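You operate a simulated robot arm through the tools that you are given. There is no shell and no other tool.

Carry out the task below with a simulated robot arm. There is one attempt and no reset: what you move stays moved.

TASK
Swap the mill's empty canister for the wheat and grind it.
Fine: all of it, into the beaker under the spout, none spilt; the empty one goes on the black plate; leave the dial; mill off after. Set down upright: oats canister.
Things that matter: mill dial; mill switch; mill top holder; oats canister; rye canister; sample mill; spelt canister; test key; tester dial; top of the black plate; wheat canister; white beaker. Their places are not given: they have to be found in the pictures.

The check looks at the end state, three seconds after you hand in, the way a careful person would. Anything else that was tipped, shoved, dropped, spilled or broken makes it a failure.

THE ROBOT
A 7-joint arm with a two-finger parallel gripper, fixed in place. Base frame: the origin is on the floor under the middle of its stand, x ahead of it, y to its left, z up. Units: mm, degrees, N and s.
With the tool pointing down near the work surface it reaches from about 520 to 960 mm from the base axis. Its first joint turns from -166.0 to 166.0 degrees. Payload 3.91 kg.
Tool frame: the origin (TCP) lies between the finger pads and is the grasp point; the fingertips stand 30 mm ahead of it; z points along the fingers, y is the line along which they close. The gripper opens to 110 mm. The fingers are 20 mm wide and 10 mm thick; the gripper's body (48 by 112 mm) begins 55 mm behind the TCP.
Orientation is told as [roll, pitch, yaw] about the base's x, y, z axes, in that order, counted from this pose: with the fingers straight down and closing along the base's y, the tool's x points along the base's -x, its y along +y and its z along -z.

THE INTERFACE
- The arm moves only by the tool drive_tool. Its argument "targets" is a list of rows, each a list of 7 numbers: the shift along the tool's x, y, z in cm, then the turn, a rotation vector about the tool's x, y, z in degrees, then the opening, from 0 (shut) to 1 (fully open). In form: [[tx, ty, tz, rx, ry, rz, grip], ...]. A call has 1 to 20 rows; each row shifts and turns the commanded pose from where the row before left it, along the tool's axes as they then stand. A row lasts 0.2 s, in which the tool goes at most 50 mm and 8.6 degrees; a call with a longer step from one row to the next is refused whole, and so is a gripper value outside its range. A pose out of reach is approached as far as the arm can. The call stops where the force on the tool passes 40 N (or 10 N more than at its start, if that is more) or the arm is blocked; 0.2 s more then pass. Each finger travels about 72 mm/s and halts on what it meets, pressing with about 39 N; the grip force reading is that of the motor and also rises with nothing between the fingers. The clock runs only during rows and for 0.2 s after the last one: add rows that do not move to give the fingers time. It gives the time, the measured TCP pose, the force on the tool (base axes), the opening and the grip force at its end, in the units of the frame above (readings bear some noise), with the torque about the TCP (base axes, N m) and any sound that the robot's microphone picked up.
- Cameras (640 x 400 px; columns grow to the right, rows downward): "scene" is fixed at [51.8, 501.1, 1470.7]; the picture's right is [-0.28, -0.96, 0.00], its down [-0.55, 0.16, -0.82] and it looks along [0.79, -0.23, -0.57] (base axes); focal length 359 px, centre (320, 200). "wrist" rides on the gripper at [72, 17, -103] in the tool frame; the picture's right is [-0.23, 0.97, 0.00], its down [-0.76, -0.18, -0.62] and it looks along [-0.61, -0.14, 0.78] (tool axes); focal length 222 px, centre (320, 200).
- capture(camera): a new picture of that camera. No time passes.
- slide_trunk(by): slides the trunk up (or, below 0, down) by that many mm; the arm rides with it, the base frame stays. It gives what a move gives, with no picture.
- locate(camera, pixels): for up to 12 pixels [column, row] of the newest picture of that camera ("zoom" is the newest enlarged one), the place [x, y, z] in the base frame of the surface seen there, good to about 2 mm. No time passes.
- inspect(camera, box): a new picture of the part [left, top, right, bottom] of that camera's present view, enlarged. No time passes.
- close_job(): hands the job in; it is judged then, once.

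Open the gripper and draw the arm clear of the work before you hand the job in, unless the task says otherwise.

The tools are called after "Emit:" as name(argument=value, ...) on one line, values as JSON. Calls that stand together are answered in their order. drive_tool: Moves the arm, as the interface text tells. Its arguments: {"type":"object","properties":{"targets":{"type":"array","items":{"type":"array","items":{"type":"number"}}}},"required":["targets"]} The other tools are called the same way: slide_trunk (by) moves the trunk up or down; capture (camera) takes a picture; locate (camera, pixels) gives the place of the surface under pixels of a picture; inspect (camera, box) takes an enlarged picture of a part of a camera's view; close_job () hands the job in.

At the start:

```text
clock: 0.0
position: [481.8, 209.6, 1227.4]
tcp_rot: [0.0, 0.0, 0.1]
contact_force: [0.0, 1.2, 0.5]
wrist_torque: [0.01, 0.0, 0.0]
grip_width: 109.9
grip_force: 0.0
trunk travel left (down, up): [-625.0, 57.0]
```

scene: 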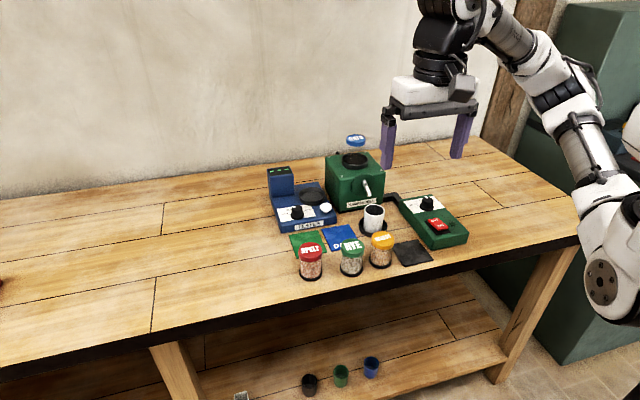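
wrist: 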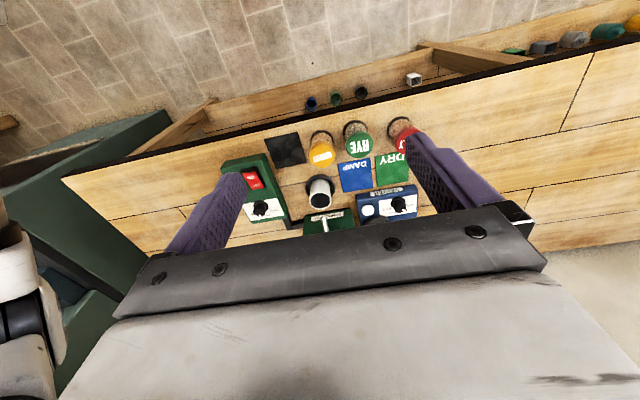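

The scene shows the mill (green) around pixel (355,180), with canisters in front around (310,260), (350,258) and (381,250). I'll zoom in to read the labels.

Emit:
inspect(camera="scene", box=[260, 120, 480, 290])

Emit:
inspect(camera="wrist", box=[200, 90, 460, 250])

```text
2.35 times, centred on (370, 205) of scene
```

zoom: 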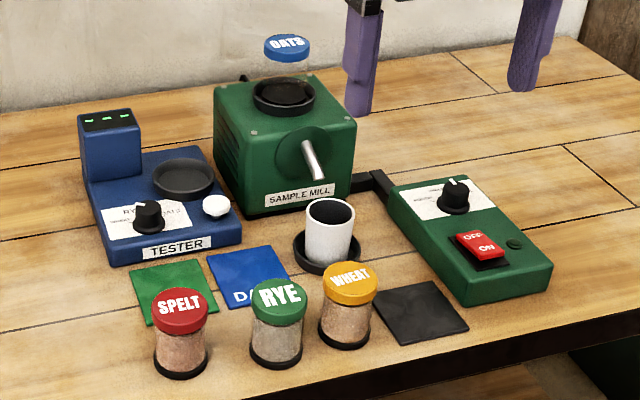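

```text
2.46 times, centred on (330, 170) of wrist
```

zoom: 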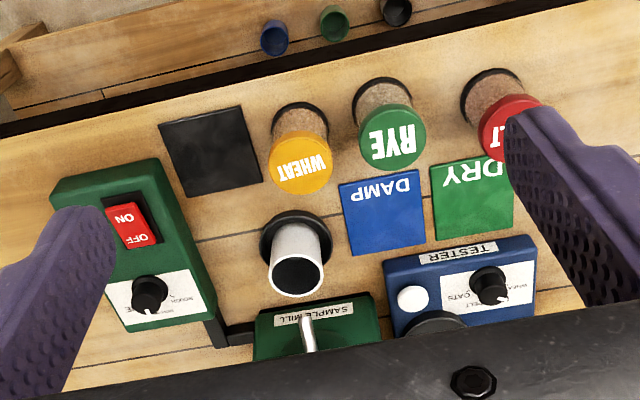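

The oats canister (blue lid) is on the mill, and wheat (yellow), rye and spelt stand in front. I'll zoom in on each part and locate its surfaces.

Emit:
inspect(camera="scene", box=[310, 125, 410, 190])

Emit:
locate(camera="zoom", pixels=[[320, 100], [290, 92], [250, 200], [320, 250]])

Emit:
locate(camera="scene", pixels=[[355, 138], [347, 138], [364, 138], [355, 160], [382, 237], [382, 266], [352, 245], [310, 249], [373, 211], [373, 232], [412, 252], [439, 224]])

```text
6.15 times, centred on (360, 158) of scene
```

zoom: 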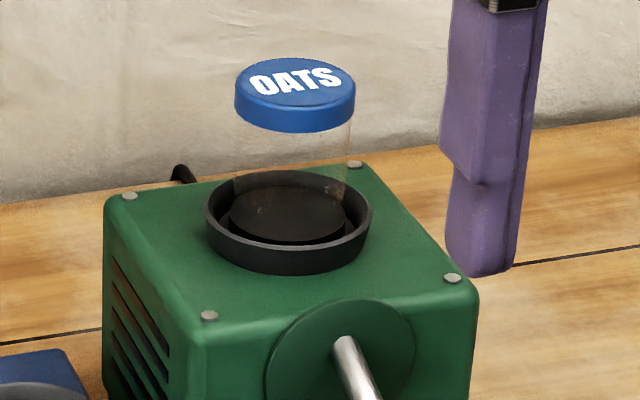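

```text
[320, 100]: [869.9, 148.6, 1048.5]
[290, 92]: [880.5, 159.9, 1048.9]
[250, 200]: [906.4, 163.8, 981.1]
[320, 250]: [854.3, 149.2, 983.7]
```

```text
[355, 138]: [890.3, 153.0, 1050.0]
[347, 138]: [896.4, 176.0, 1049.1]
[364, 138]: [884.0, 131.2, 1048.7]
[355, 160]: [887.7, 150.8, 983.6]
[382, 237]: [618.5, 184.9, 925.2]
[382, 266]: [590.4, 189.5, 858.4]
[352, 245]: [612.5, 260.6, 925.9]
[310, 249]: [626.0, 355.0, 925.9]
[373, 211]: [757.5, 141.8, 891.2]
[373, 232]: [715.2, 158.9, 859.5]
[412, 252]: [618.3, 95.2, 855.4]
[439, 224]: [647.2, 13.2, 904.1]
```

Lids sit near z 925 on the table and 1050 on the mill. I'll look closely at the control box, the beaker and spout, and the canisters.

Emit:
inspect(camera="scene", box=[390, 185, 480, 255])

Emit:
inspect(camera="scene", box=[330, 165, 410, 245])

Emit:
inspect(camera="scene", box=[285, 220, 445, 290])

Emit:
inspect(camera="wrist", box=[200, 140, 360, 240])

```text
5.71 times, centred on (435, 220) of scene
```

zoom: 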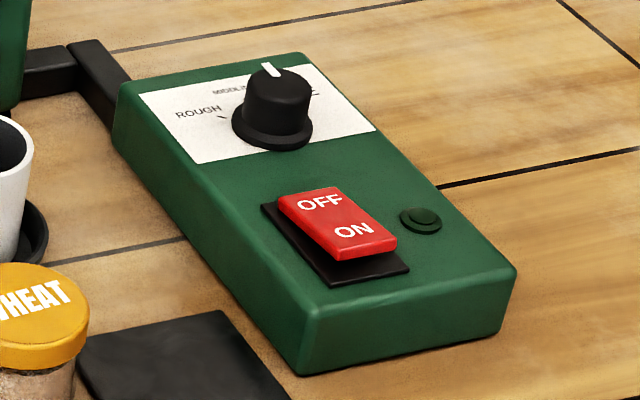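

```text
5.00 times, centred on (370, 205) of scene
```

zoom: 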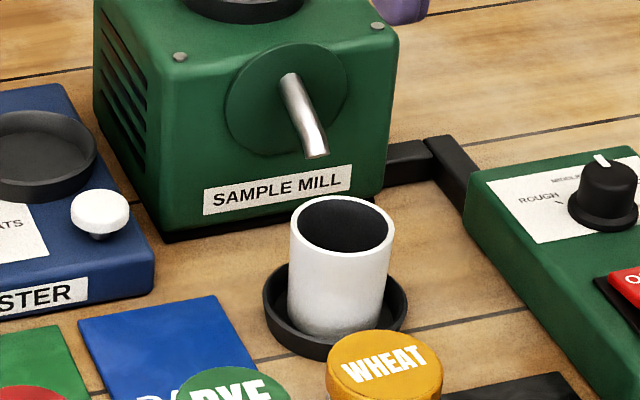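

```text
4.00 times, centred on (365, 255) of scene
```

zoom: 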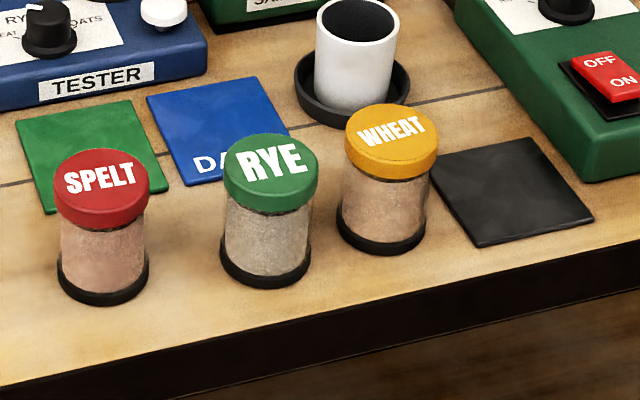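

```text
4.00 times, centred on (280, 190) of wrist
```

zoom: 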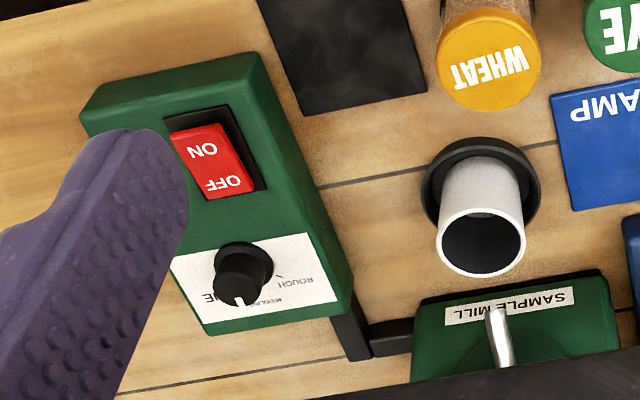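

The switch's ON end looks raised, so the mill is off now. Next I'll measure the spout tip, the beaker rim and the wheat lid from zoomed views.

Emit:
inspect(camera="scene", box=[330, 165, 410, 245])

Emit:
locate(camera="zoom", pixels=[[316, 150], [290, 80], [293, 222], [393, 222], [343, 200], [343, 250], [270, 300], [404, 300], [335, 357], [343, 240], [120, 240], [400, 20]])

```text
5.00 times, centred on (370, 205) of scene
```

zoom: 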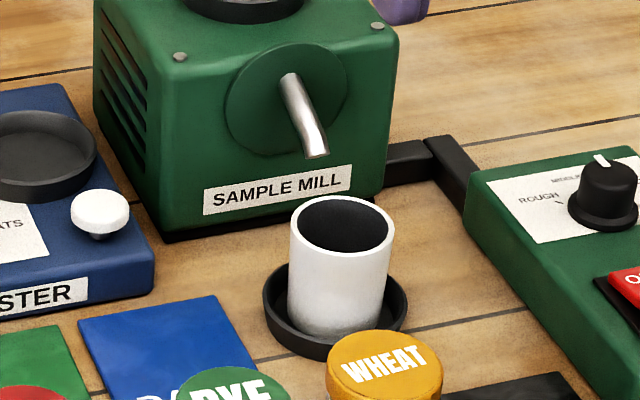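

```text
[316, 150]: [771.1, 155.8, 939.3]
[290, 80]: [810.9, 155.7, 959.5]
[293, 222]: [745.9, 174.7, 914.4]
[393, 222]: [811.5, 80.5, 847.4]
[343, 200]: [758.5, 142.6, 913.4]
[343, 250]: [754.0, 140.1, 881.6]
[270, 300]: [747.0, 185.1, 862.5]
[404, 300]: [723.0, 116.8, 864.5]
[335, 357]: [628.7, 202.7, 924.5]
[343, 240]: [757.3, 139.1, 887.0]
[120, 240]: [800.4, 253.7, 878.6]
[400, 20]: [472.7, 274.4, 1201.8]
```

The beaker centre is about (737,150), while the spout tip looks nearer x≈768. I'll measure the spout more closely.

Emit:
inspect(camera="scene", box=[355, 172, 395, 222])

Emit:
locate(camera="zoom", pixels=[[290, 100], [300, 130], [315, 165], [325, 180], [320, 190], [310, 190], [330, 190], [330, 196], [310, 196], [305, 240], [330, 230], [370, 240]])

```text
8.00 times, centred on (375, 197) of scene
```

zoom: 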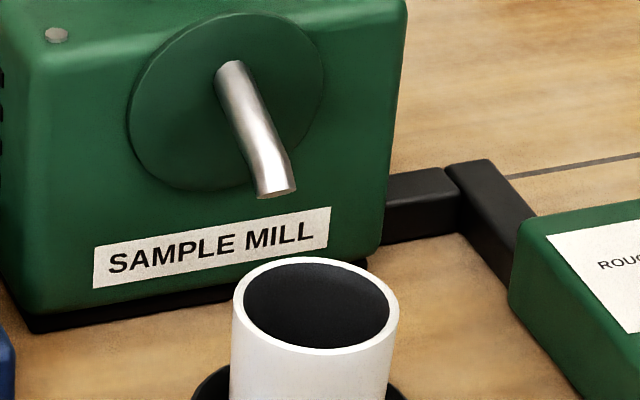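

```text
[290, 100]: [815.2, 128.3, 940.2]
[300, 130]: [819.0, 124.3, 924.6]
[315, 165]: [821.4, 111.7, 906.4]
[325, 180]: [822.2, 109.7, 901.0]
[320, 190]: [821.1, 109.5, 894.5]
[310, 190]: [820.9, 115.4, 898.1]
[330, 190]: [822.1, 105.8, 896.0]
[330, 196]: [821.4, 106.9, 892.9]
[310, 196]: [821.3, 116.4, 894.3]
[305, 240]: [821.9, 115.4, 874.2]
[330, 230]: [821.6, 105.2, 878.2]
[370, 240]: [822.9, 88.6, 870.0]
```

I'll sample pixels that actually fall on the spout, from (230,68) down to (276,192), plus the beaker rim.

Emit:
locate(camera="zoom", pixels=[[230, 68], [248, 110], [262, 145], [272, 165], [276, 180], [277, 189], [262, 185], [292, 180], [315, 259], [235, 300], [396, 305], [316, 300]])

```text
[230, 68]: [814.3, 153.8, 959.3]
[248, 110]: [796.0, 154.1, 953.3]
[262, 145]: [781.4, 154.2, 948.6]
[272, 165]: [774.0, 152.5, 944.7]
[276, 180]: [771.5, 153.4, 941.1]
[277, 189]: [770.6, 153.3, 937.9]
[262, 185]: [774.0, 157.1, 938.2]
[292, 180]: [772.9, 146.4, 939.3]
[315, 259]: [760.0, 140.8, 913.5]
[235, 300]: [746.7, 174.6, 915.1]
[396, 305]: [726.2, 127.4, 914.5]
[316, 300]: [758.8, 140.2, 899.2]
```

The spout tip is at about x≈776, about 39 mm beyond the beaker centre, so I want a closer look. I'm moving the arm up over the bench for a better wrist view.

Emit:
drive_tool(targets=[[-3, -1, 2, 0, 0, 0, 1], [-3, -1, 3, 0, 0, 0, 1], [-3, -1, 3, 0, 0, 0, 1], [-3, -1, 3, 0, 0, 0, 1], [-3, -1, 3, 0, 0, 0, 1]])

Emit:
capture(camera="wrist")

```text
clock: 1.2
position: [632.6, 156.8, 1085.4]
tcp_rot: [0.1, 0.0, 0.1]
contact_force: [1.1, 1.0, -0.5]
wrist_torque: [0.0, 0.0, -0.01]
grip_width: 110.1
grip_force: 0.1
trunk travel left (down, up): [-625.0, 57.0]
```

```text
taken
```

wrist: 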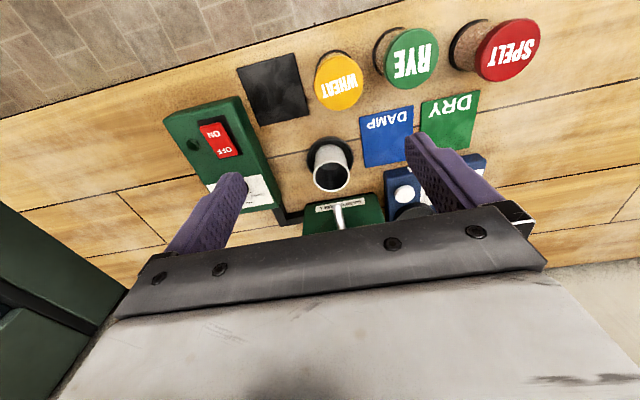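

The beaker and spout are visible at (330,172) and (340,215). I'll yaw the tool by 90° so the wrist camera can view the spout from the left side.

Emit:
drive_tool(targets=[[0, 0, 0, 0, 0, 8.5, 1], [0, 0, 0, 0, 0, 8.5, 1], [0, 0, 0, 0, 0, 8.5, 1], [0, 0, 0, 0, 0, 8.5, 1], [0, 0, 0, 0, 0, 8.5, 1], [0, 0, 0, 0, 0, 8.5, 1], [0, 0, 0, 0, 0, 8.5, 1], [0, 0, 0, 0, 0, 8.5, 1], [0, 0, 0, 0, 0, 8.5, 1], [0, 0, 0, 0, 0, 8.5, 1], [0, 0, 0, 0, 0, 5, 1], [3, 3, 0, 0, 0, 0, 1], [3, 3, 1, 0, 0, 0, 1], [3, 3, 3, 0, 0, 0, 1], [1, 2, 3, 0, 0, 0, 1]])

Emit:
capture(camera="wrist")

Emit:
capture(camera="scene")

```text
refused: row 14 steps farther than a row can; nothing moved
```

```text
taken
```

wrist: 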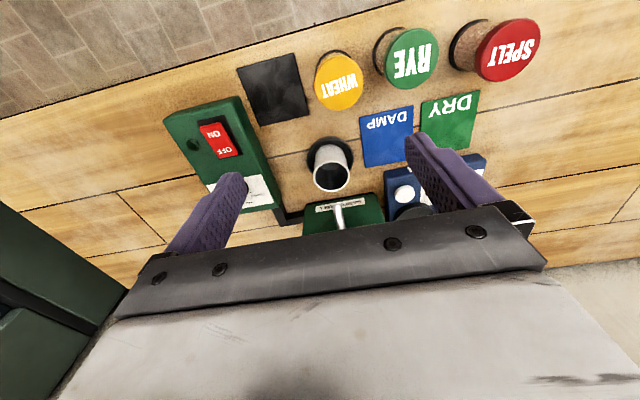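

```text
taken
```

scene: 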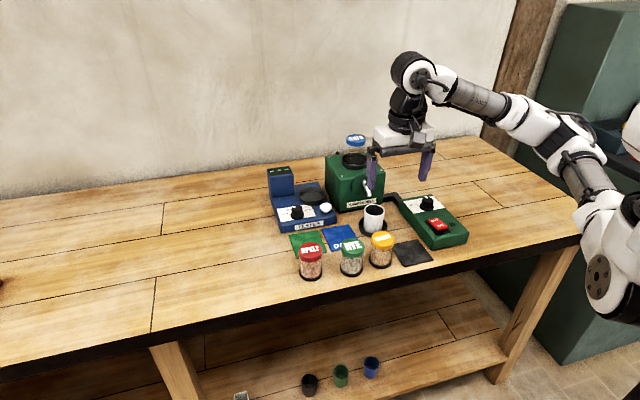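

Row 14 moved too far for one step, so nothing moved. I'll resend the call with smaller steps.

Emit:
drive_tool(targets=[[0, 0, 0, 0, 0, 8.5, 1], [0, 0, 0, 0, 0, 8.5, 1], [0, 0, 0, 0, 0, 8.5, 1], [0, 0, 0, 0, 0, 8.5, 1], [0, 0, 0, 0, 0, 8.5, 1], [0, 0, 0, 0, 0, 8.5, 1], [0, 0, 0, 0, 0, 8.5, 1], [0, 0, 0, 0, 0, 8.5, 1], [0, 0, 0, 0, 0, 8.5, 1], [0, 0, 0, 0, 0, 8.5, 1], [0, 0, 0, 0, 0, 5, 1], [3, 3, 0, 0, 0, 0, 1], [3, 3, 1, 0, 0, 0, 1], [2.5, 3, 2.5, 0, 0, 0, 1], [1, 2, 3, 0, 0, 0, 1]])

Emit:
capture(camera="wrist")

Emit:
capture(camera="scene")

```text
clock: 4.4
position: [741.2, 255.3, 1021.9]
tcp_rot: [-0.1, 0.0, -89.8]
contact_force: [-0.3, 0.2, -0.4]
wrist_torque: [-0.01, -0.01, -0.01]
grip_width: 110.2
grip_force: 0.0
trunk travel left (down, up): [-625.0, 57.0]
```

```text
taken
```

wrist: 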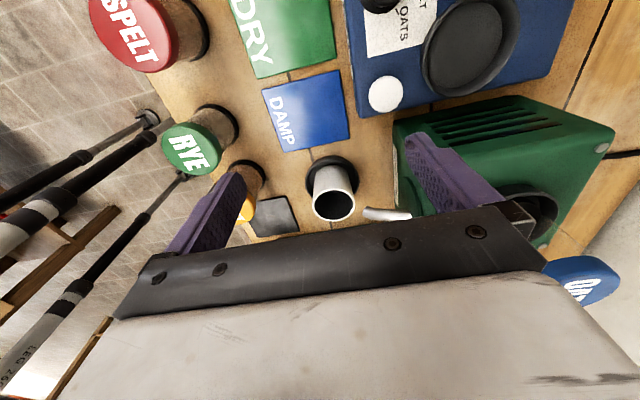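

```text
taken
```

scene: 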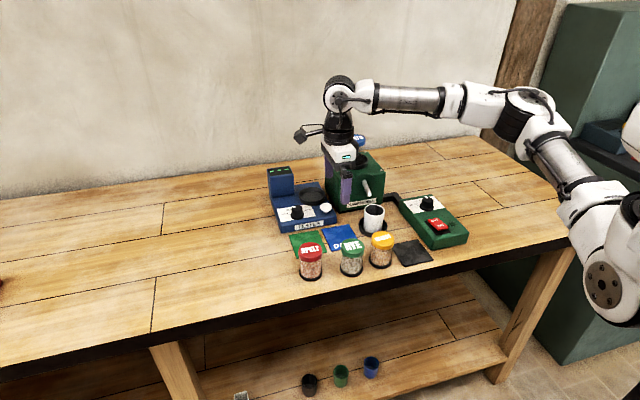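

The spout tip is at (370,213), close to the gripper bar in the picture. I'll back off along +y for a clear side view.

Emit:
drive_tool(targets=[[4, 0.5, 0, 0, 0, 0, 1], [4, 0.5, 0, 0, 0, 0, 1], [0, 0, 0, 0, 0, 0, 1]])

Emit:
inspect(camera="wrist", box=[260, 130, 440, 240])

Emit:
capture(camera="wrist")

```text
clock: 5.2
position: [750.9, 336.1, 1023.4]
tcp_rot: [0.0, -0.1, -90.1]
contact_force: [-0.2, -1.0, 0.8]
wrist_torque: [0.0, 0.03, 0.01]
grip_width: 110.0
grip_force: 0.1
trunk travel left (down, up): [-625.0, 57.0]
```

```text
3.56 times, centred on (350, 185) of wrist
```

zoom: 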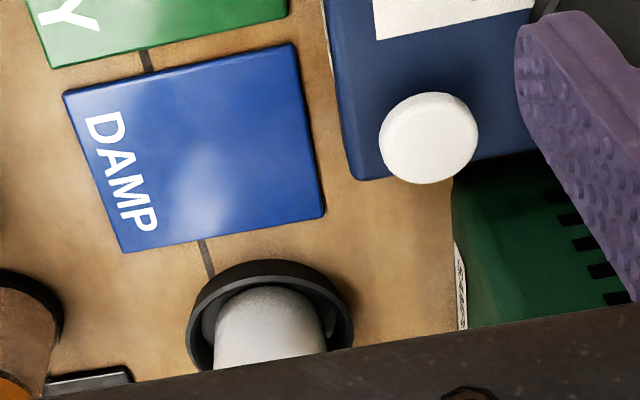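

```text
taken
```

wrist: 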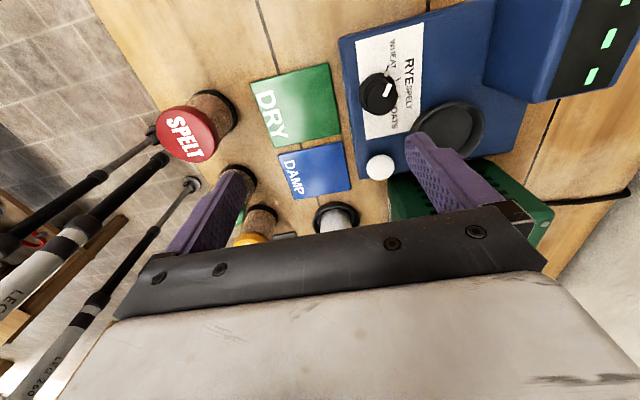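

The gripper bar hides what is beyond the beaker. I'll move in and tilt the tool so the camera looks more horizontally at the spout.

Emit:
drive_tool(targets=[[-4, 0, 0.5, 0, 0, 0, 1], [-4, 0, 0.5, 0, 0, 0, 1], [-2, 0, 0.5, 0, 0, 0, 1], [0, 0, 0, 0, -7.5, 0, 1], [0, 0, 0, 0, -7.5, 0, 1], [0, 0, 0, 0, -7.5, 0, 1], [0, 0, 0, 0, -7.5, 0, 1], [0, 0, 0, 0, 0, 0, 1]])

Emit:
capture(camera="wrist")

Emit:
inspect(camera="wrist", box=[260, 120, 440, 240])

```text
clock: 7.0
position: [751.6, 234.3, 1006.3]
tcp_rot: [0.0, -30.0, -89.9]
contact_force: [-0.6, 0.1, -0.8]
wrist_torque: [0.02, 0.03, 0.01]
grip_width: 110.0
grip_force: 0.0
trunk travel left (down, up): [-625.0, 57.0]
```

```text
taken
```

wrist: 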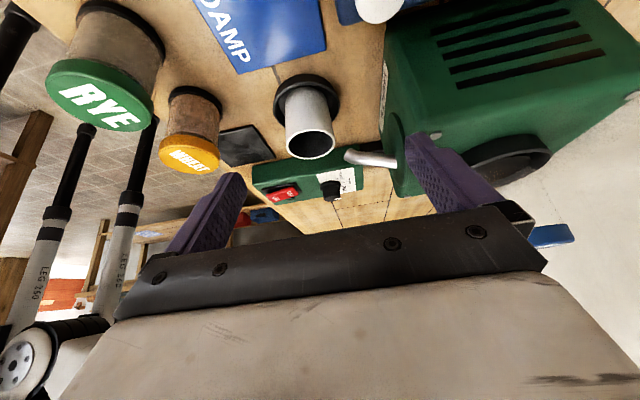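

```text
3.33 times, centred on (350, 180) of wrist
```

zoom: 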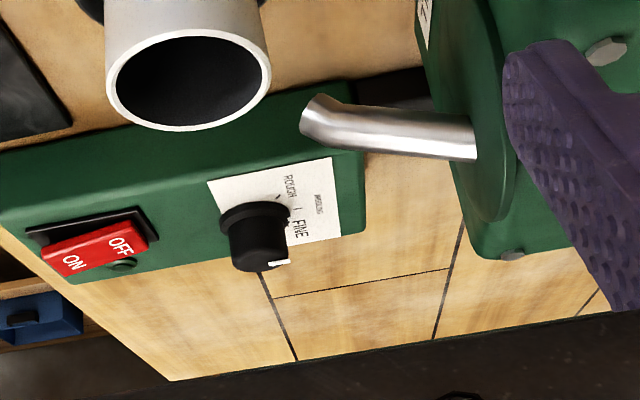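

This is a good side view with the spout tip at zoom (315,115) and the beaker rim at (188,80). I'll measure them both, along with the saucer.

Emit:
locate(camera="zoom", pixels=[[318, 98], [304, 130], [312, 115], [335, 125], [400, 135], [470, 140], [110, 80], [266, 85], [188, 126], [188, 33], [150, 90], [220, 90]])

Emit:
locate(camera="wrist", pixels=[[275, 105], [338, 108], [303, 77], [240, 145], [330, 190], [285, 194], [298, 175], [190, 160], [205, 95], [100, 85], [385, 100]])

```text
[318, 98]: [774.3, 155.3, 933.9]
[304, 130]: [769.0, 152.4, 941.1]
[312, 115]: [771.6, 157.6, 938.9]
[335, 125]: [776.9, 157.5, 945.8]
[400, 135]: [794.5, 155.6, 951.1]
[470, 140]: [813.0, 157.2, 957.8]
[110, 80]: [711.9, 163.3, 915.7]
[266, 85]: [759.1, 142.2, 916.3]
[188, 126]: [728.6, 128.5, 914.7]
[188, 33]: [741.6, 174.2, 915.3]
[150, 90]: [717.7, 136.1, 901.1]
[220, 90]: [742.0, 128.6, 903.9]
```

```text
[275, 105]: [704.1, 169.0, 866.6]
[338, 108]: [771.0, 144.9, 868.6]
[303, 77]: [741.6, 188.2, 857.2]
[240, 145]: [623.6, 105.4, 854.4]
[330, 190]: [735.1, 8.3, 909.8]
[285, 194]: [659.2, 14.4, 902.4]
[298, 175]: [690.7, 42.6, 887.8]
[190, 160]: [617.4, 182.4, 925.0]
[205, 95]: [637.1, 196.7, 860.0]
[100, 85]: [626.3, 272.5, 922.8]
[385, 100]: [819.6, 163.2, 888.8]
```

The mouth aims down and forward along roughly (-0.81,-0.58), which lands at the beaker centre (736,152), so the beaker stays where it is. The dial pointer sits near FINE, and I'll leave it. Now I'll level the tool and look at the oats canister and holder from above.

Emit:
drive_tool(targets=[[0, 0, 0, 0, 7.5, 0, 1], [0, 0, 0, 0, 7.5, 0, 1], [0, 0, 0, 0, 7.5, 0, 1], [0, 0, 0, 0, 7.5, 0, 1], [0, 0, -4, 0, 0, 0, 1], [0, 0, -4, 0, 0, 0, 1], [0, 2, -4, 0, 0, 0, 1], [0, 4, 0, 0, 0, 0, 1], [0, 4, 0, 0, 0, 0, 1], [0, 1, 0, 0, 0, 0, 1], [0, 0, 0, 0, 0, 0, 1]])

Emit:
capture(camera="wrist")

Emit:
capture(camera="scene")

```text
clock: 9.4
position: [860.1, 232.1, 1126.2]
tcp_rot: [0.0, 0.0, -89.9]
contact_force: [0.5, 0.2, -1.2]
wrist_torque: [-0.01, -0.04, -0.01]
grip_width: 109.9
grip_force: 0.0
trunk travel left (down, up): [-625.0, 57.0]
```

```text
taken
```

wrist: 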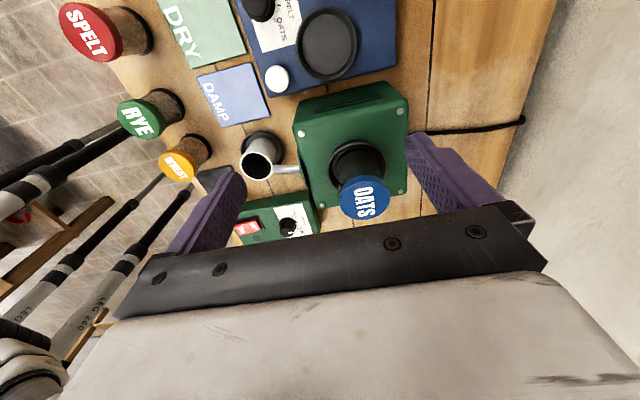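

```text
taken
```

scene: 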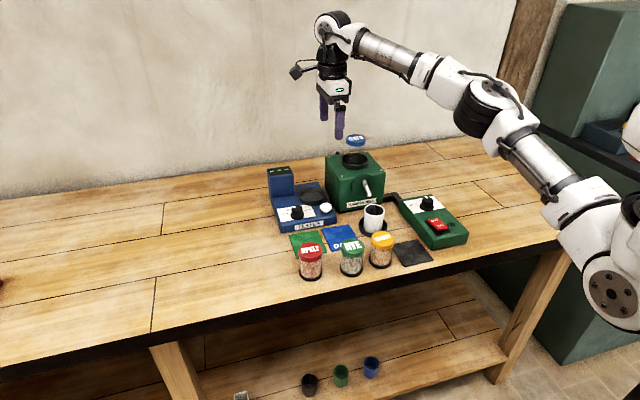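

Both views are clear. I'll zoom in on the oats lid and holder and measure their edges.

Emit:
inspect(camera="wrist", box=[290, 120, 420, 230])

Emit:
locate(camera="wrist", pixels=[[364, 198], [342, 198], [387, 198], [364, 178], [364, 219], [334, 165], [385, 163], [358, 143], [297, 130], [402, 110], [375, 185], [355, 210]])

```text
3.64 times, centred on (355, 175) of wrist
```

zoom: 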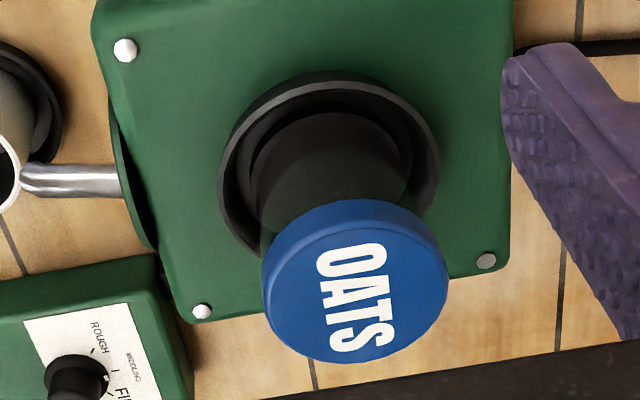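

```text
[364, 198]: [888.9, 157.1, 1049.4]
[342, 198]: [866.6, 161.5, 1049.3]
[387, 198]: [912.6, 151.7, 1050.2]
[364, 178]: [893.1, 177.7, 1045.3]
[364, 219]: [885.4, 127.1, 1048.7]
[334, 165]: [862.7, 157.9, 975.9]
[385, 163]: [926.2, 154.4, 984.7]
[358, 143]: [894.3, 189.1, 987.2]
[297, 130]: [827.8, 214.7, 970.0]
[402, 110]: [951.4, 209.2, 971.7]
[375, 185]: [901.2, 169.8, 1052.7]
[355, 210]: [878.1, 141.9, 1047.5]
```

The oats lid centre is about (889,153) with top z≈1050. Next I'll measure the wheat lid, black plate and switch precisely from scene zooms.

Emit:
locate(camera="zoom", pixels=[[224, 165], [436, 170], [335, 78], [268, 275], [442, 265], [355, 357], [340, 203], [300, 190], [415, 200]])

Emit:
inspect(camera="scene", box=[360, 220, 440, 275])

```text
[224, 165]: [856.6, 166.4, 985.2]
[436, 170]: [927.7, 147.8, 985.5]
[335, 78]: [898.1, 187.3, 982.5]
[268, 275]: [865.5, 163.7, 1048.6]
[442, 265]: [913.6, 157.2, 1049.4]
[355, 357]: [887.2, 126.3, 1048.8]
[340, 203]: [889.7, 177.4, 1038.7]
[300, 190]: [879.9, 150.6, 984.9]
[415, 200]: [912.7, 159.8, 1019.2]
```

```text
7.27 times, centred on (400, 248) of scene
```

zoom: 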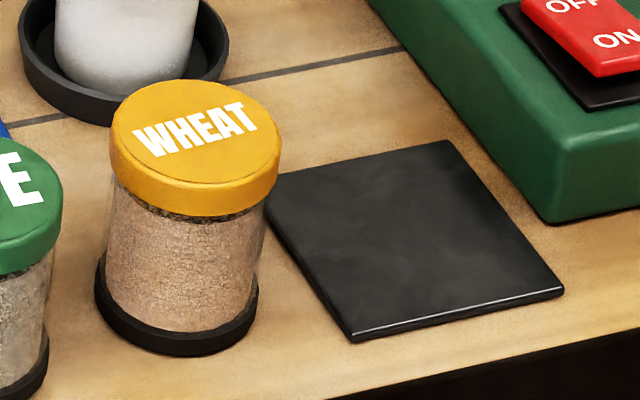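

I'll measure the wheat lid's edges and base plus the black plate's corners in this zoom.

Emit:
locate(camera="zoom", pixels=[[116, 130], [276, 140], [190, 84], [200, 184], [195, 130], [100, 290], [252, 315], [175, 352], [445, 145], [355, 335], [560, 290], [420, 240]])

Emit:
inspect(camera="scene", box=[415, 200, 470, 250])

```text
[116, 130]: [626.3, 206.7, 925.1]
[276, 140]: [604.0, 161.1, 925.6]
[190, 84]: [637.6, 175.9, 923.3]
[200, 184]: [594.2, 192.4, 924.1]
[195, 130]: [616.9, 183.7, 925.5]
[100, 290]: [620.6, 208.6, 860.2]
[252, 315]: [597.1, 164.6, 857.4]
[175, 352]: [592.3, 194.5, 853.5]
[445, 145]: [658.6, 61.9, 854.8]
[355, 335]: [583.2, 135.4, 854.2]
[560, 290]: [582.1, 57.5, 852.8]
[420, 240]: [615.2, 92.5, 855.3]
```

```text
8.00 times, centred on (442, 225) of scene
```

zoom: 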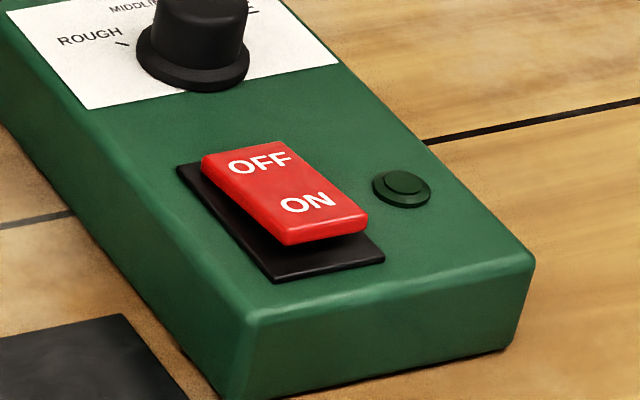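

The wheat centre is (615.5,184) with its lid at z 925, and the black plate centre is (621,98.5) with its top at z 855. Next I'll measure the rocker surface.

Emit:
locate(camera="zoom", pixels=[[210, 160], [278, 145], [290, 238], [360, 215], [260, 163], [308, 203], [325, 225], [300, 270], [190, 170], [400, 188], [250, 315], [530, 260]])

```text
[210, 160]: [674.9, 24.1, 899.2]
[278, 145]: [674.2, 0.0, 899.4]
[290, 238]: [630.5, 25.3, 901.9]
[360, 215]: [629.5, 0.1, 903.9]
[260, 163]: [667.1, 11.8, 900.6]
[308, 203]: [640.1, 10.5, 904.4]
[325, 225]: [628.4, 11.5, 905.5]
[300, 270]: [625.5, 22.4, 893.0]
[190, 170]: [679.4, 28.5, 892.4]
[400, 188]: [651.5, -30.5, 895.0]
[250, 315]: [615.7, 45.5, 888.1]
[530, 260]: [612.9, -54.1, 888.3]
```

The rocker's ON end is raised (z≈905 at x≈630) and the OFF end is low (z≈899 at x≈675), so the mill is off. I'm moving above the oats canister and lowering so the fingers straddle its lid.

Emit:
drive_tool(targets=[[-4, 1.45, 0, 0, 0, 0, 1], [-4, 1.45, 0, 0, 0, 0, 1], [0, 0, 0, 0, 0, 0, 1], [0, 0, 2, 0, 0, 0, 1], [0, 0, 2, 0, 0, 0, 1], [0, 0, 2, 0, 0, 0, 1], [0, 0, 1.5, 0, 0, 0, 1], [0, 0, 1.1, 0, 0, 0, 1], [0, 0, 0, 0, 0, 0, 1]])

Emit:
capture(camera="wrist")

Emit:
inspect(camera="scene", box=[310, 100, 410, 190])

```text
clock: 11.4
position: [888.7, 153.8, 1039.6]
tcp_rot: [0.0, 0.1, -89.9]
contact_force: [-0.4, -0.1, -0.2]
wrist_torque: [0.01, -0.01, 0.02]
grip_width: 109.9
grip_force: 0.0
trunk travel left (down, up): [-625.0, 57.0]
```

```text
taken
```

wrist: 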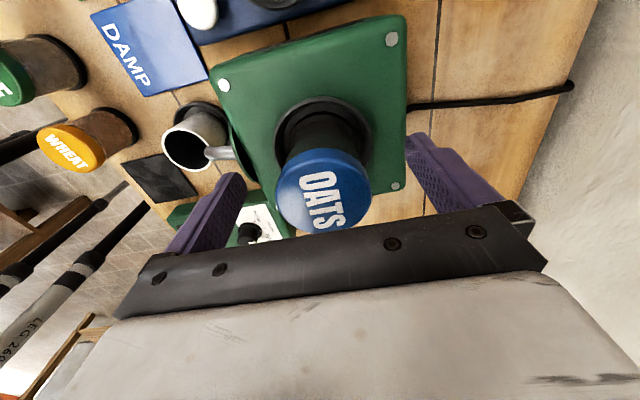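

```text
4.44 times, centred on (360, 145) of scene
```

zoom: 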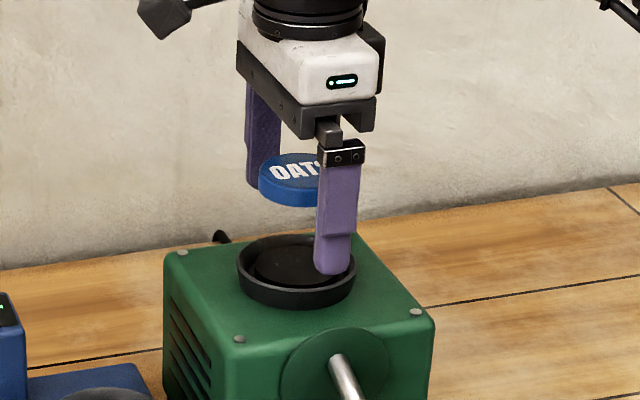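

The fingers straddle the lid, whose centre is near wrist pixel (323,190). I'll locate its edges to check the y centring before closing.

Emit:
locate(camera="wrist", pixels=[[276, 190], [370, 188], [323, 150], [323, 232], [323, 190], [340, 165], [300, 215]])

```text
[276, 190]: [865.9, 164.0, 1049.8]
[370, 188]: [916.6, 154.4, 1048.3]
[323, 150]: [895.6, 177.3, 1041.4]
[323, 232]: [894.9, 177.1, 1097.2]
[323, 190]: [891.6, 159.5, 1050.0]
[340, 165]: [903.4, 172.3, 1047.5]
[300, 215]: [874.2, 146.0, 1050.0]
```

The lid is centred on the TCP to within 2 mm. Closing the gripper on it.

Emit:
drive_tool(targets=[[0, 0, 0, 0, 0, 0, 0.6], [0, 0, 0, 0, 0, 0, 0.45], [0, 0, 0, 0, 0, 0, 0.35], [0, 0, 0, 0, 0, 0, 0.3], [0, 0, 0, 0, 0, 0, 0.3]])

Emit:
capture(camera="wrist")

```text
clock: 12.6
position: [888.9, 153.0, 1042.1]
tcp_rot: [0.0, -0.1, -89.9]
contact_force: [-0.8, 0.2, 0.6]
wrist_torque: [-0.01, 0.04, -0.01]
grip_width: 52.3
grip_force: 38.9
trunk travel left (down, up): [-625.0, 57.0]
```

```text
taken
```

wrist: 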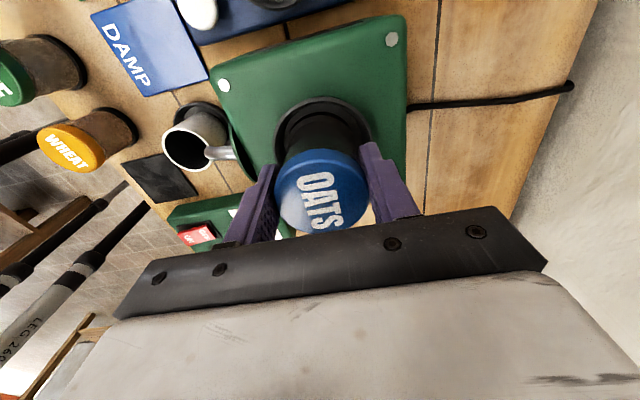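

Gripped at 52.3 mm with 38.9 N. I'll lift slowly and watch the force in case the canister is latched in the holder.

Emit:
drive_tool(targets=[[0, 0, -0.3, 0, 0, 0, 0.3], [0, 0, -0.5, 0, 0, 0, 0.3], [0, 0, -0.7, 0, 0, 0, 0.3], [0, 0, -1, 0, 0, 0, 0.3]])

Emit:
inspect(camera="scene", box=[310, 100, 410, 190])

Emit:
capture(camera="wrist")

```text
clock: 13.6
position: [889.3, 154.7, 1067.0]
tcp_rot: [0.0, 0.1, -89.9]
contact_force: [-0.5, -1.7, 1.0]
wrist_torque: [-0.06, 0.1, 0.0]
grip_width: 52.0
grip_force: 24.7
trunk travel left (down, up): [-625.0, 57.0]
```

```text
4.44 times, centred on (360, 145) of scene
```

zoom: 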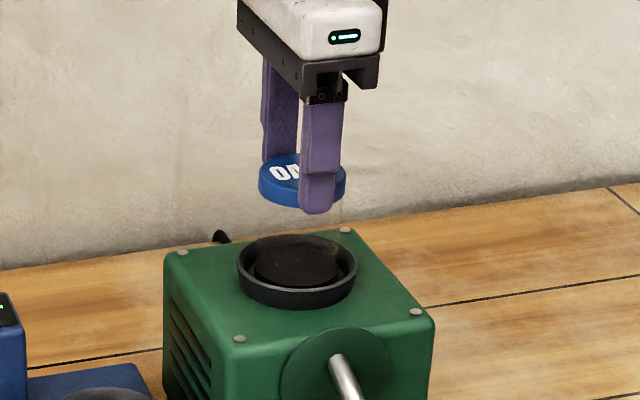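

```text
taken
```

wrist: 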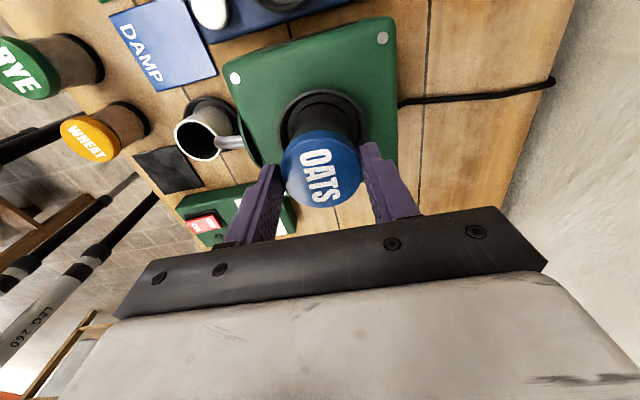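

The lid stayed where it was while the fingers slid up about 25 mm, so the canister is latched, probably with a twist lock. I'll look closely at the holder and canister base for lugs or marks.

Emit:
inspect(camera="wrist", box=[260, 70, 390, 220])

Emit:
inspect(camera="scene", box=[332, 130, 382, 180])

```text
2.67 times, centred on (325, 145) of wrist
```

zoom: 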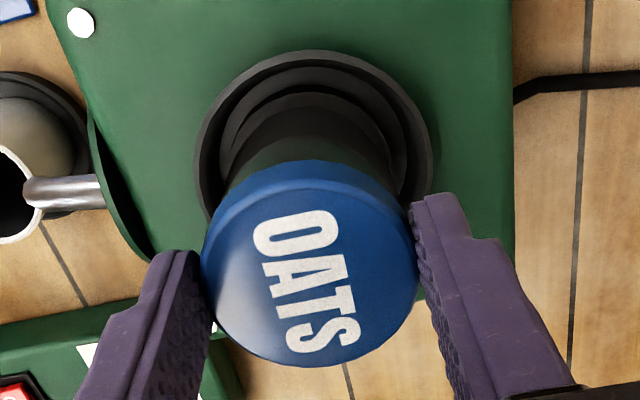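

```text
8.00 times, centred on (357, 155) of scene
```

zoom: 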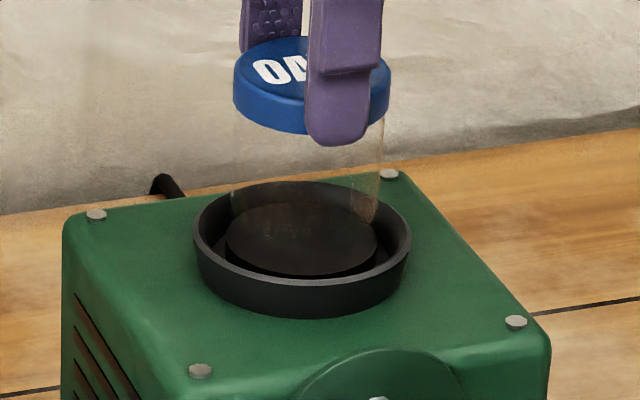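

I'll check whether the lid actually rose by locating its top surface.

Emit:
locate(camera="wrist", pixels=[[320, 165], [300, 180], [345, 180], [320, 195], [318, 128], [284, 170], [362, 170]])

Emit:
locate(camera="zoom", pixels=[[275, 60], [300, 240], [240, 95], [205, 245], [300, 190]])

```text
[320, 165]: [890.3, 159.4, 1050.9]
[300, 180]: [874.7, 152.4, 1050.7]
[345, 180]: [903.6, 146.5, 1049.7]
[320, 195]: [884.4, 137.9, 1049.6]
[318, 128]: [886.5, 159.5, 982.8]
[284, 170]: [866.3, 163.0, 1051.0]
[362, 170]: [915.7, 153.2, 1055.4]
```

```text
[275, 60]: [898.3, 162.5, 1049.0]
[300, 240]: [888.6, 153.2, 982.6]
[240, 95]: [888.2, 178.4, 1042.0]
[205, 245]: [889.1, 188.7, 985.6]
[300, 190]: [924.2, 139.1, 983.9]
```

The lid is still at z 1050, so it is held. I'll open, lower to mid-lid, re-grip and gently twist counter-clockwise (tool rz negative) while watching the torque.

Emit:
drive_tool(targets=[[0, 0, 0, 0, 0, 0, 0.7], [0, 0, 0, 0, 0, 0, 0.7], [0, 0, 1.5, 0, 0, 0, 0.7], [0, 0, 1.2, 0, 0, 0, 0.7], [0, 0, 0, 0, 0, 0, 0.45], [0, 0, 0, 0, 0, 0, 0.3], [0, 0, 0, 0, 0, 0, 0.3], [0, 0, 0, 0, 0, 0, 0.3]])

Emit:
drive_tool(targets=[[0, 0, 0, 0, 0, -3, 0.3], [0, 0, 0, 0, 0, -3, 0.3]])

Emit:
capture(camera="wrist")

```text
clock: 15.4
position: [889.5, 154.1, 1039.5]
tcp_rot: [0.0, 0.0, -90.0]
contact_force: [0.3, -0.9, -0.3]
wrist_torque: [0.0, -0.04, -0.01]
grip_width: 52.3
grip_force: 39.3
trunk travel left (down, up): [-625.0, 57.0]
```

```text
clock: 16.0
position: [888.1, 154.5, 1039.7]
tcp_rot: [0.0, 0.1, -84.0]
contact_force: [0.6, -0.4, -0.3]
wrist_torque: [0.01, -0.04, 0.0]
grip_width: 52.1
grip_force: 38.3
trunk travel left (down, up): [-625.0, 57.0]
```

```text
taken
```

wrist: 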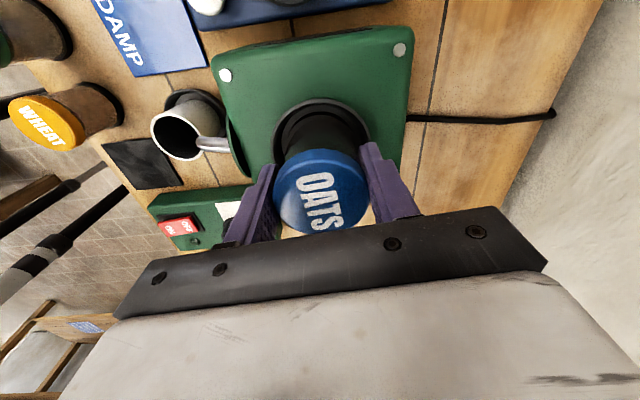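

The lid turned with the gripper from -90° to -84° at almost no torque. I'll keep turning counter-clockwise and watch for a stop.

Emit:
drive_tool(targets=[[0, 0, 0, 0, 0, -4, 0.3], [0, 0, 0, 0, 0, -4, 0.3], [0, 0, 0, 0, 0, -4, 0.3]])

Emit:
inspect(camera="wrist", box=[260, 90, 390, 240])

Emit:
inspect(camera="scene", box=[332, 130, 382, 180])

```text
clock: 16.8
position: [890.4, 154.2, 1039.8]
tcp_rot: [0.0, 0.0, -71.7]
contact_force: [0.8, 1.1, 1.2]
wrist_torque: [0.06, 0.06, -0.02]
grip_width: 52.4
grip_force: 38.9
trunk travel left (down, up): [-625.0, 57.0]
```

```text
2.67 times, centred on (325, 165) of wrist
```

zoom: 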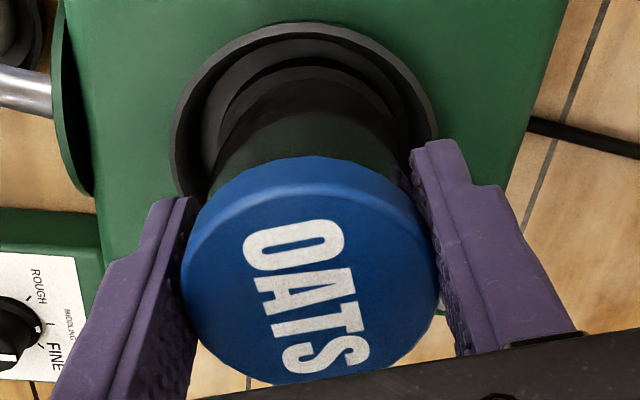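

```text
8.00 times, centred on (357, 155) of scene
```

zoom: 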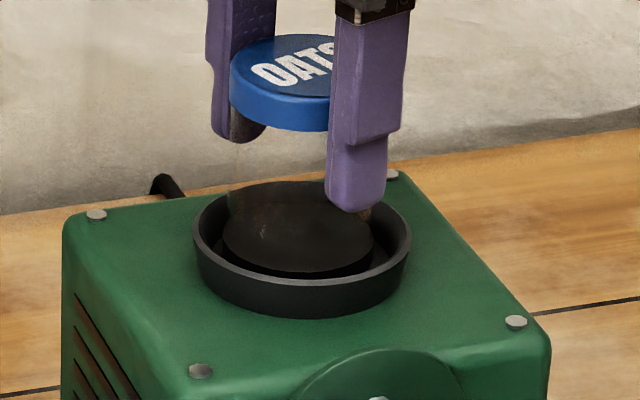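

The lid is turning freely (18° so far) with no stop reached. I'll try a small 6 mm lift here to see if it has come free.

Emit:
drive_tool(targets=[[0, 0, -0.2, 0, 0, 0, 0.3], [0, 0, -0.2, 0, 0, 0, 0.3], [0, 0, -0.2, 0, 0, 0, 0.3]])

Emit:
capture(camera="wrist")

Emit:
locate(camera="wrist", pixels=[[300, 190], [320, 180], [340, 190], [310, 205]])

```text
clock: 17.6
position: [889.7, 153.7, 1044.8]
tcp_rot: [0.0, 0.0, -71.9]
contact_force: [0.5, 0.1, -1.3]
wrist_torque: [0.0, 0.01, -0.02]
grip_width: 52.3
grip_force: 39.0
trunk travel left (down, up): [-625.0, 57.0]
```

```text
taken
```

wrist: 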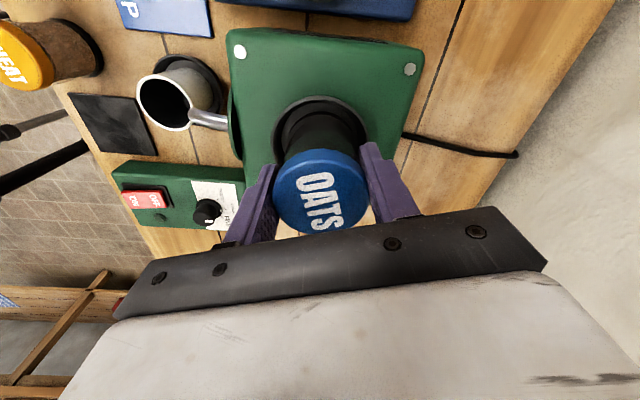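

```text
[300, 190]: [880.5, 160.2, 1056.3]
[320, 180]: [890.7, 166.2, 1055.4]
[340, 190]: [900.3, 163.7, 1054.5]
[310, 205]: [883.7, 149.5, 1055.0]
```

The lid is now at z 1055.5 and rising with the gripper, so the 18° counter-clockwise turn released it. I'll keep lifting in small steps.

Emit:
drive_tool(targets=[[0, 0, -0.5, 0, 0, 0, 0.3], [0, 0, -0.5, 0, 0, 0, 0.3], [0, 0, -0.7, 0, 0, 0, 0.3]])

Emit:
capture(camera="wrist")

Emit:
locate(camera="wrist", pixels=[[300, 190], [320, 180], [340, 190], [310, 205]])

Emit:
inspect(camera="scene", box=[332, 120, 382, 180])

```text
clock: 18.4
position: [890.3, 154.2, 1062.3]
tcp_rot: [0.1, 0.0, -71.9]
contact_force: [-0.6, -0.1, -2.1]
wrist_torque: [0.02, -0.01, 0.0]
grip_width: 52.1
grip_force: 38.9
trunk travel left (down, up): [-625.0, 57.0]
```

```text
taken
```

wrist: 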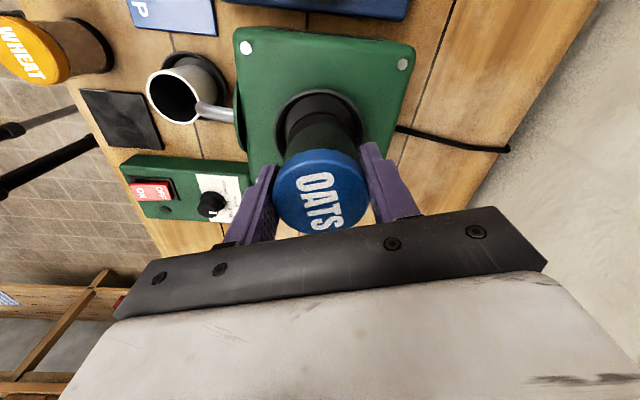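

```text
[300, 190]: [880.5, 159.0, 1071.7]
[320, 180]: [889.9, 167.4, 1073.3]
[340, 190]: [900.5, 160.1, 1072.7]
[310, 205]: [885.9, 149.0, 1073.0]
```

```text
6.67 times, centred on (357, 150) of scene
```

zoom: 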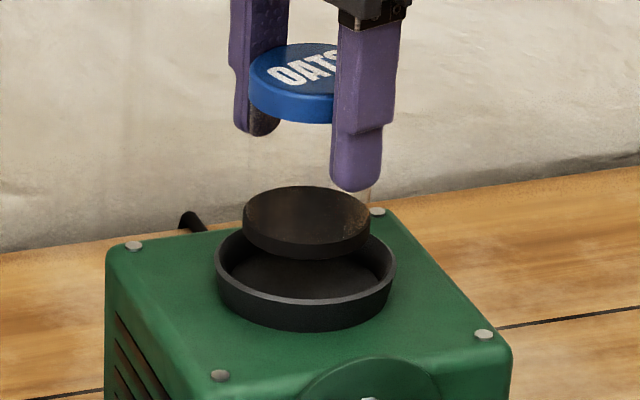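

The canister is clear of the holder, with its lid top about 10.7 mm above the TCP. I'll raise it, turn back to -90° and carry it over the black plate at (621,98.5).

Emit:
drive_tool(targets=[[0, 0, -3, 0, 0, 0, 0.3], [0, 0, -3, 0, 0, 0, 0.3], [0, 0, 0, 0, 0, 6, 0.3], [0, 0, 0, 0, 0, 6, 0.3], [0, 0, 0, 0, 0, 6, 0.3], [-0.5, -3, 0, 0, 0, 0, 0.3], [-0.8, -4, 0, 0, 0, 0, 0.3], [-0.8, -4, 0, 0, 0, 0, 0.3], [-0.8, -4, 0, 0, 0, 0, 0.3], [-0.8, -4, 0, 0, 0, 0, 0.3], [-0.8, -4, 0, 0, 0, 0, 0.3], [-0.8, -3, 0, 0, 0, 0, 0.3], [-0.25, -1, 0, 0, 0, 0, 0.3], [0, 0, 0, 0, 0, 0, 0.3]])

Emit:
capture(camera="wrist")

Emit:
capture(camera="scene")

```text
clock: 21.4
position: [622.2, 98.6, 1123.5]
tcp_rot: [0.0, 0.0, -90.0]
contact_force: [-0.1, -1.1, -2.5]
wrist_torque: [0.01, -0.01, 0.03]
grip_width: 52.3
grip_force: 38.9
trunk travel left (down, up): [-625.0, 57.0]
```

```text
taken
```

wrist: 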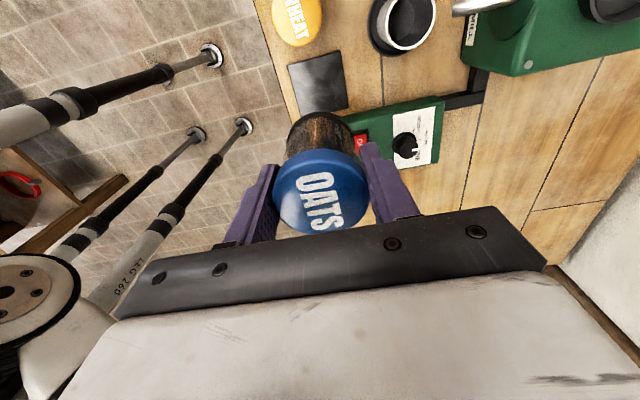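

```text
taken
```

scene: 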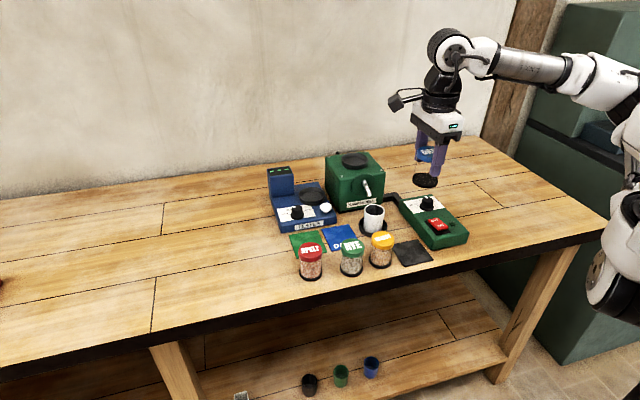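

The empty canister is above the plate at (622,98.6). I'll lower it to about 10 mm above the plate and then check.

Emit:
drive_tool(targets=[[0, 0, 3, 0, 0, 0, 0.3], [0, 0, 3.5, 0, 0, 0, 0.3], [0, 0, 3.5, 0, 0, 0, 0.3], [0, 0, 3.5, 0, 0, 0, 0.3], [0, 0, 3, 0, 0, 0, 0.3], [0, 0, 2, 0, 0, 0, 0.3], [0, 0, 0.8, 0, 0, 0, 0.3], [0, 0, 0, 0, 0, 0, 0.3]])

Emit:
inspect(camera="scene", box=[350, 190, 470, 275])

Emit:
capture(camera="wrist")

```text
clock: 23.2
position: [620.3, 99.7, 929.0]
tcp_rot: [0.0, 0.0, -89.9]
contact_force: [-0.8, -0.1, -2.3]
wrist_torque: [0.01, 0.0, 0.0]
grip_width: 52.3
grip_force: 39.1
trunk travel left (down, up): [-625.0, 57.0]
```

```text
4.71 times, centred on (410, 232) of scene
```

zoom: 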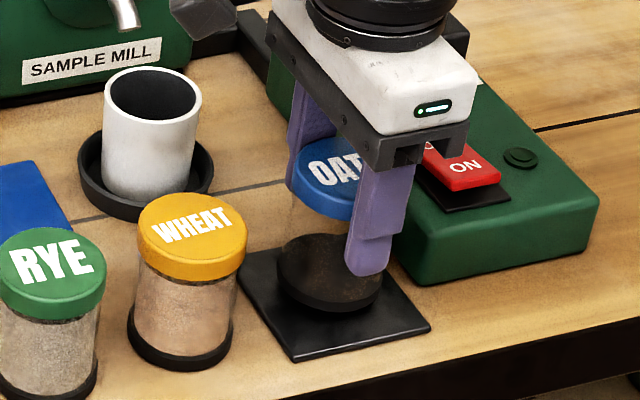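

```text
taken
```

wrist: 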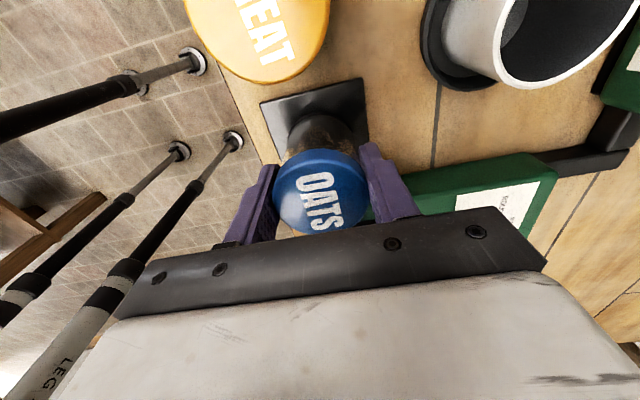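

The canister is centred over the plate, about 10 mm up. I'll lower it in small steps until the force shows contact.

Emit:
drive_tool(targets=[[0, 0, 0.3, 0, 0, 0, 0.3], [0, 0, 0.2, 0, 0, 0, 0.3], [0, 0, 0.2, 0, 0, 0, 0.3], [0, 0, 0.1, 0, 0, 0, 0.3], [0, 0, 0.1, 0, 0, 0, 0.3]])

Emit:
inspect(camera="scene", box=[350, 190, 470, 275])

```text
clock: 24.4
position: [619.1, 97.0, 919.8]
tcp_rot: [0.0, 0.1, -90.0]
contact_force: [0.2, 0.0, -2.5]
wrist_torque: [0.02, -0.01, -0.01]
grip_width: 52.4
grip_force: 38.9
trunk travel left (down, up): [-625.0, 57.0]
```

```text
4.71 times, centred on (410, 232) of scene
```

zoom: 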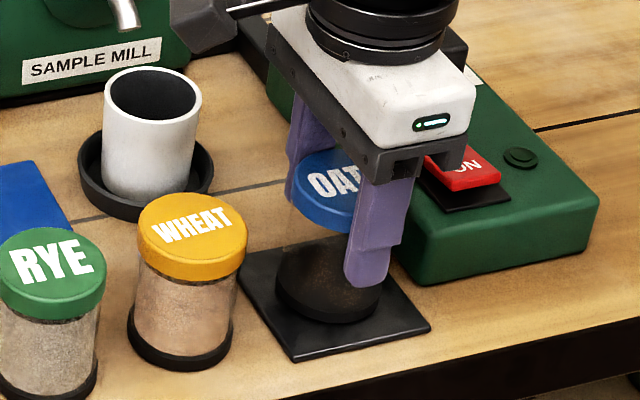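

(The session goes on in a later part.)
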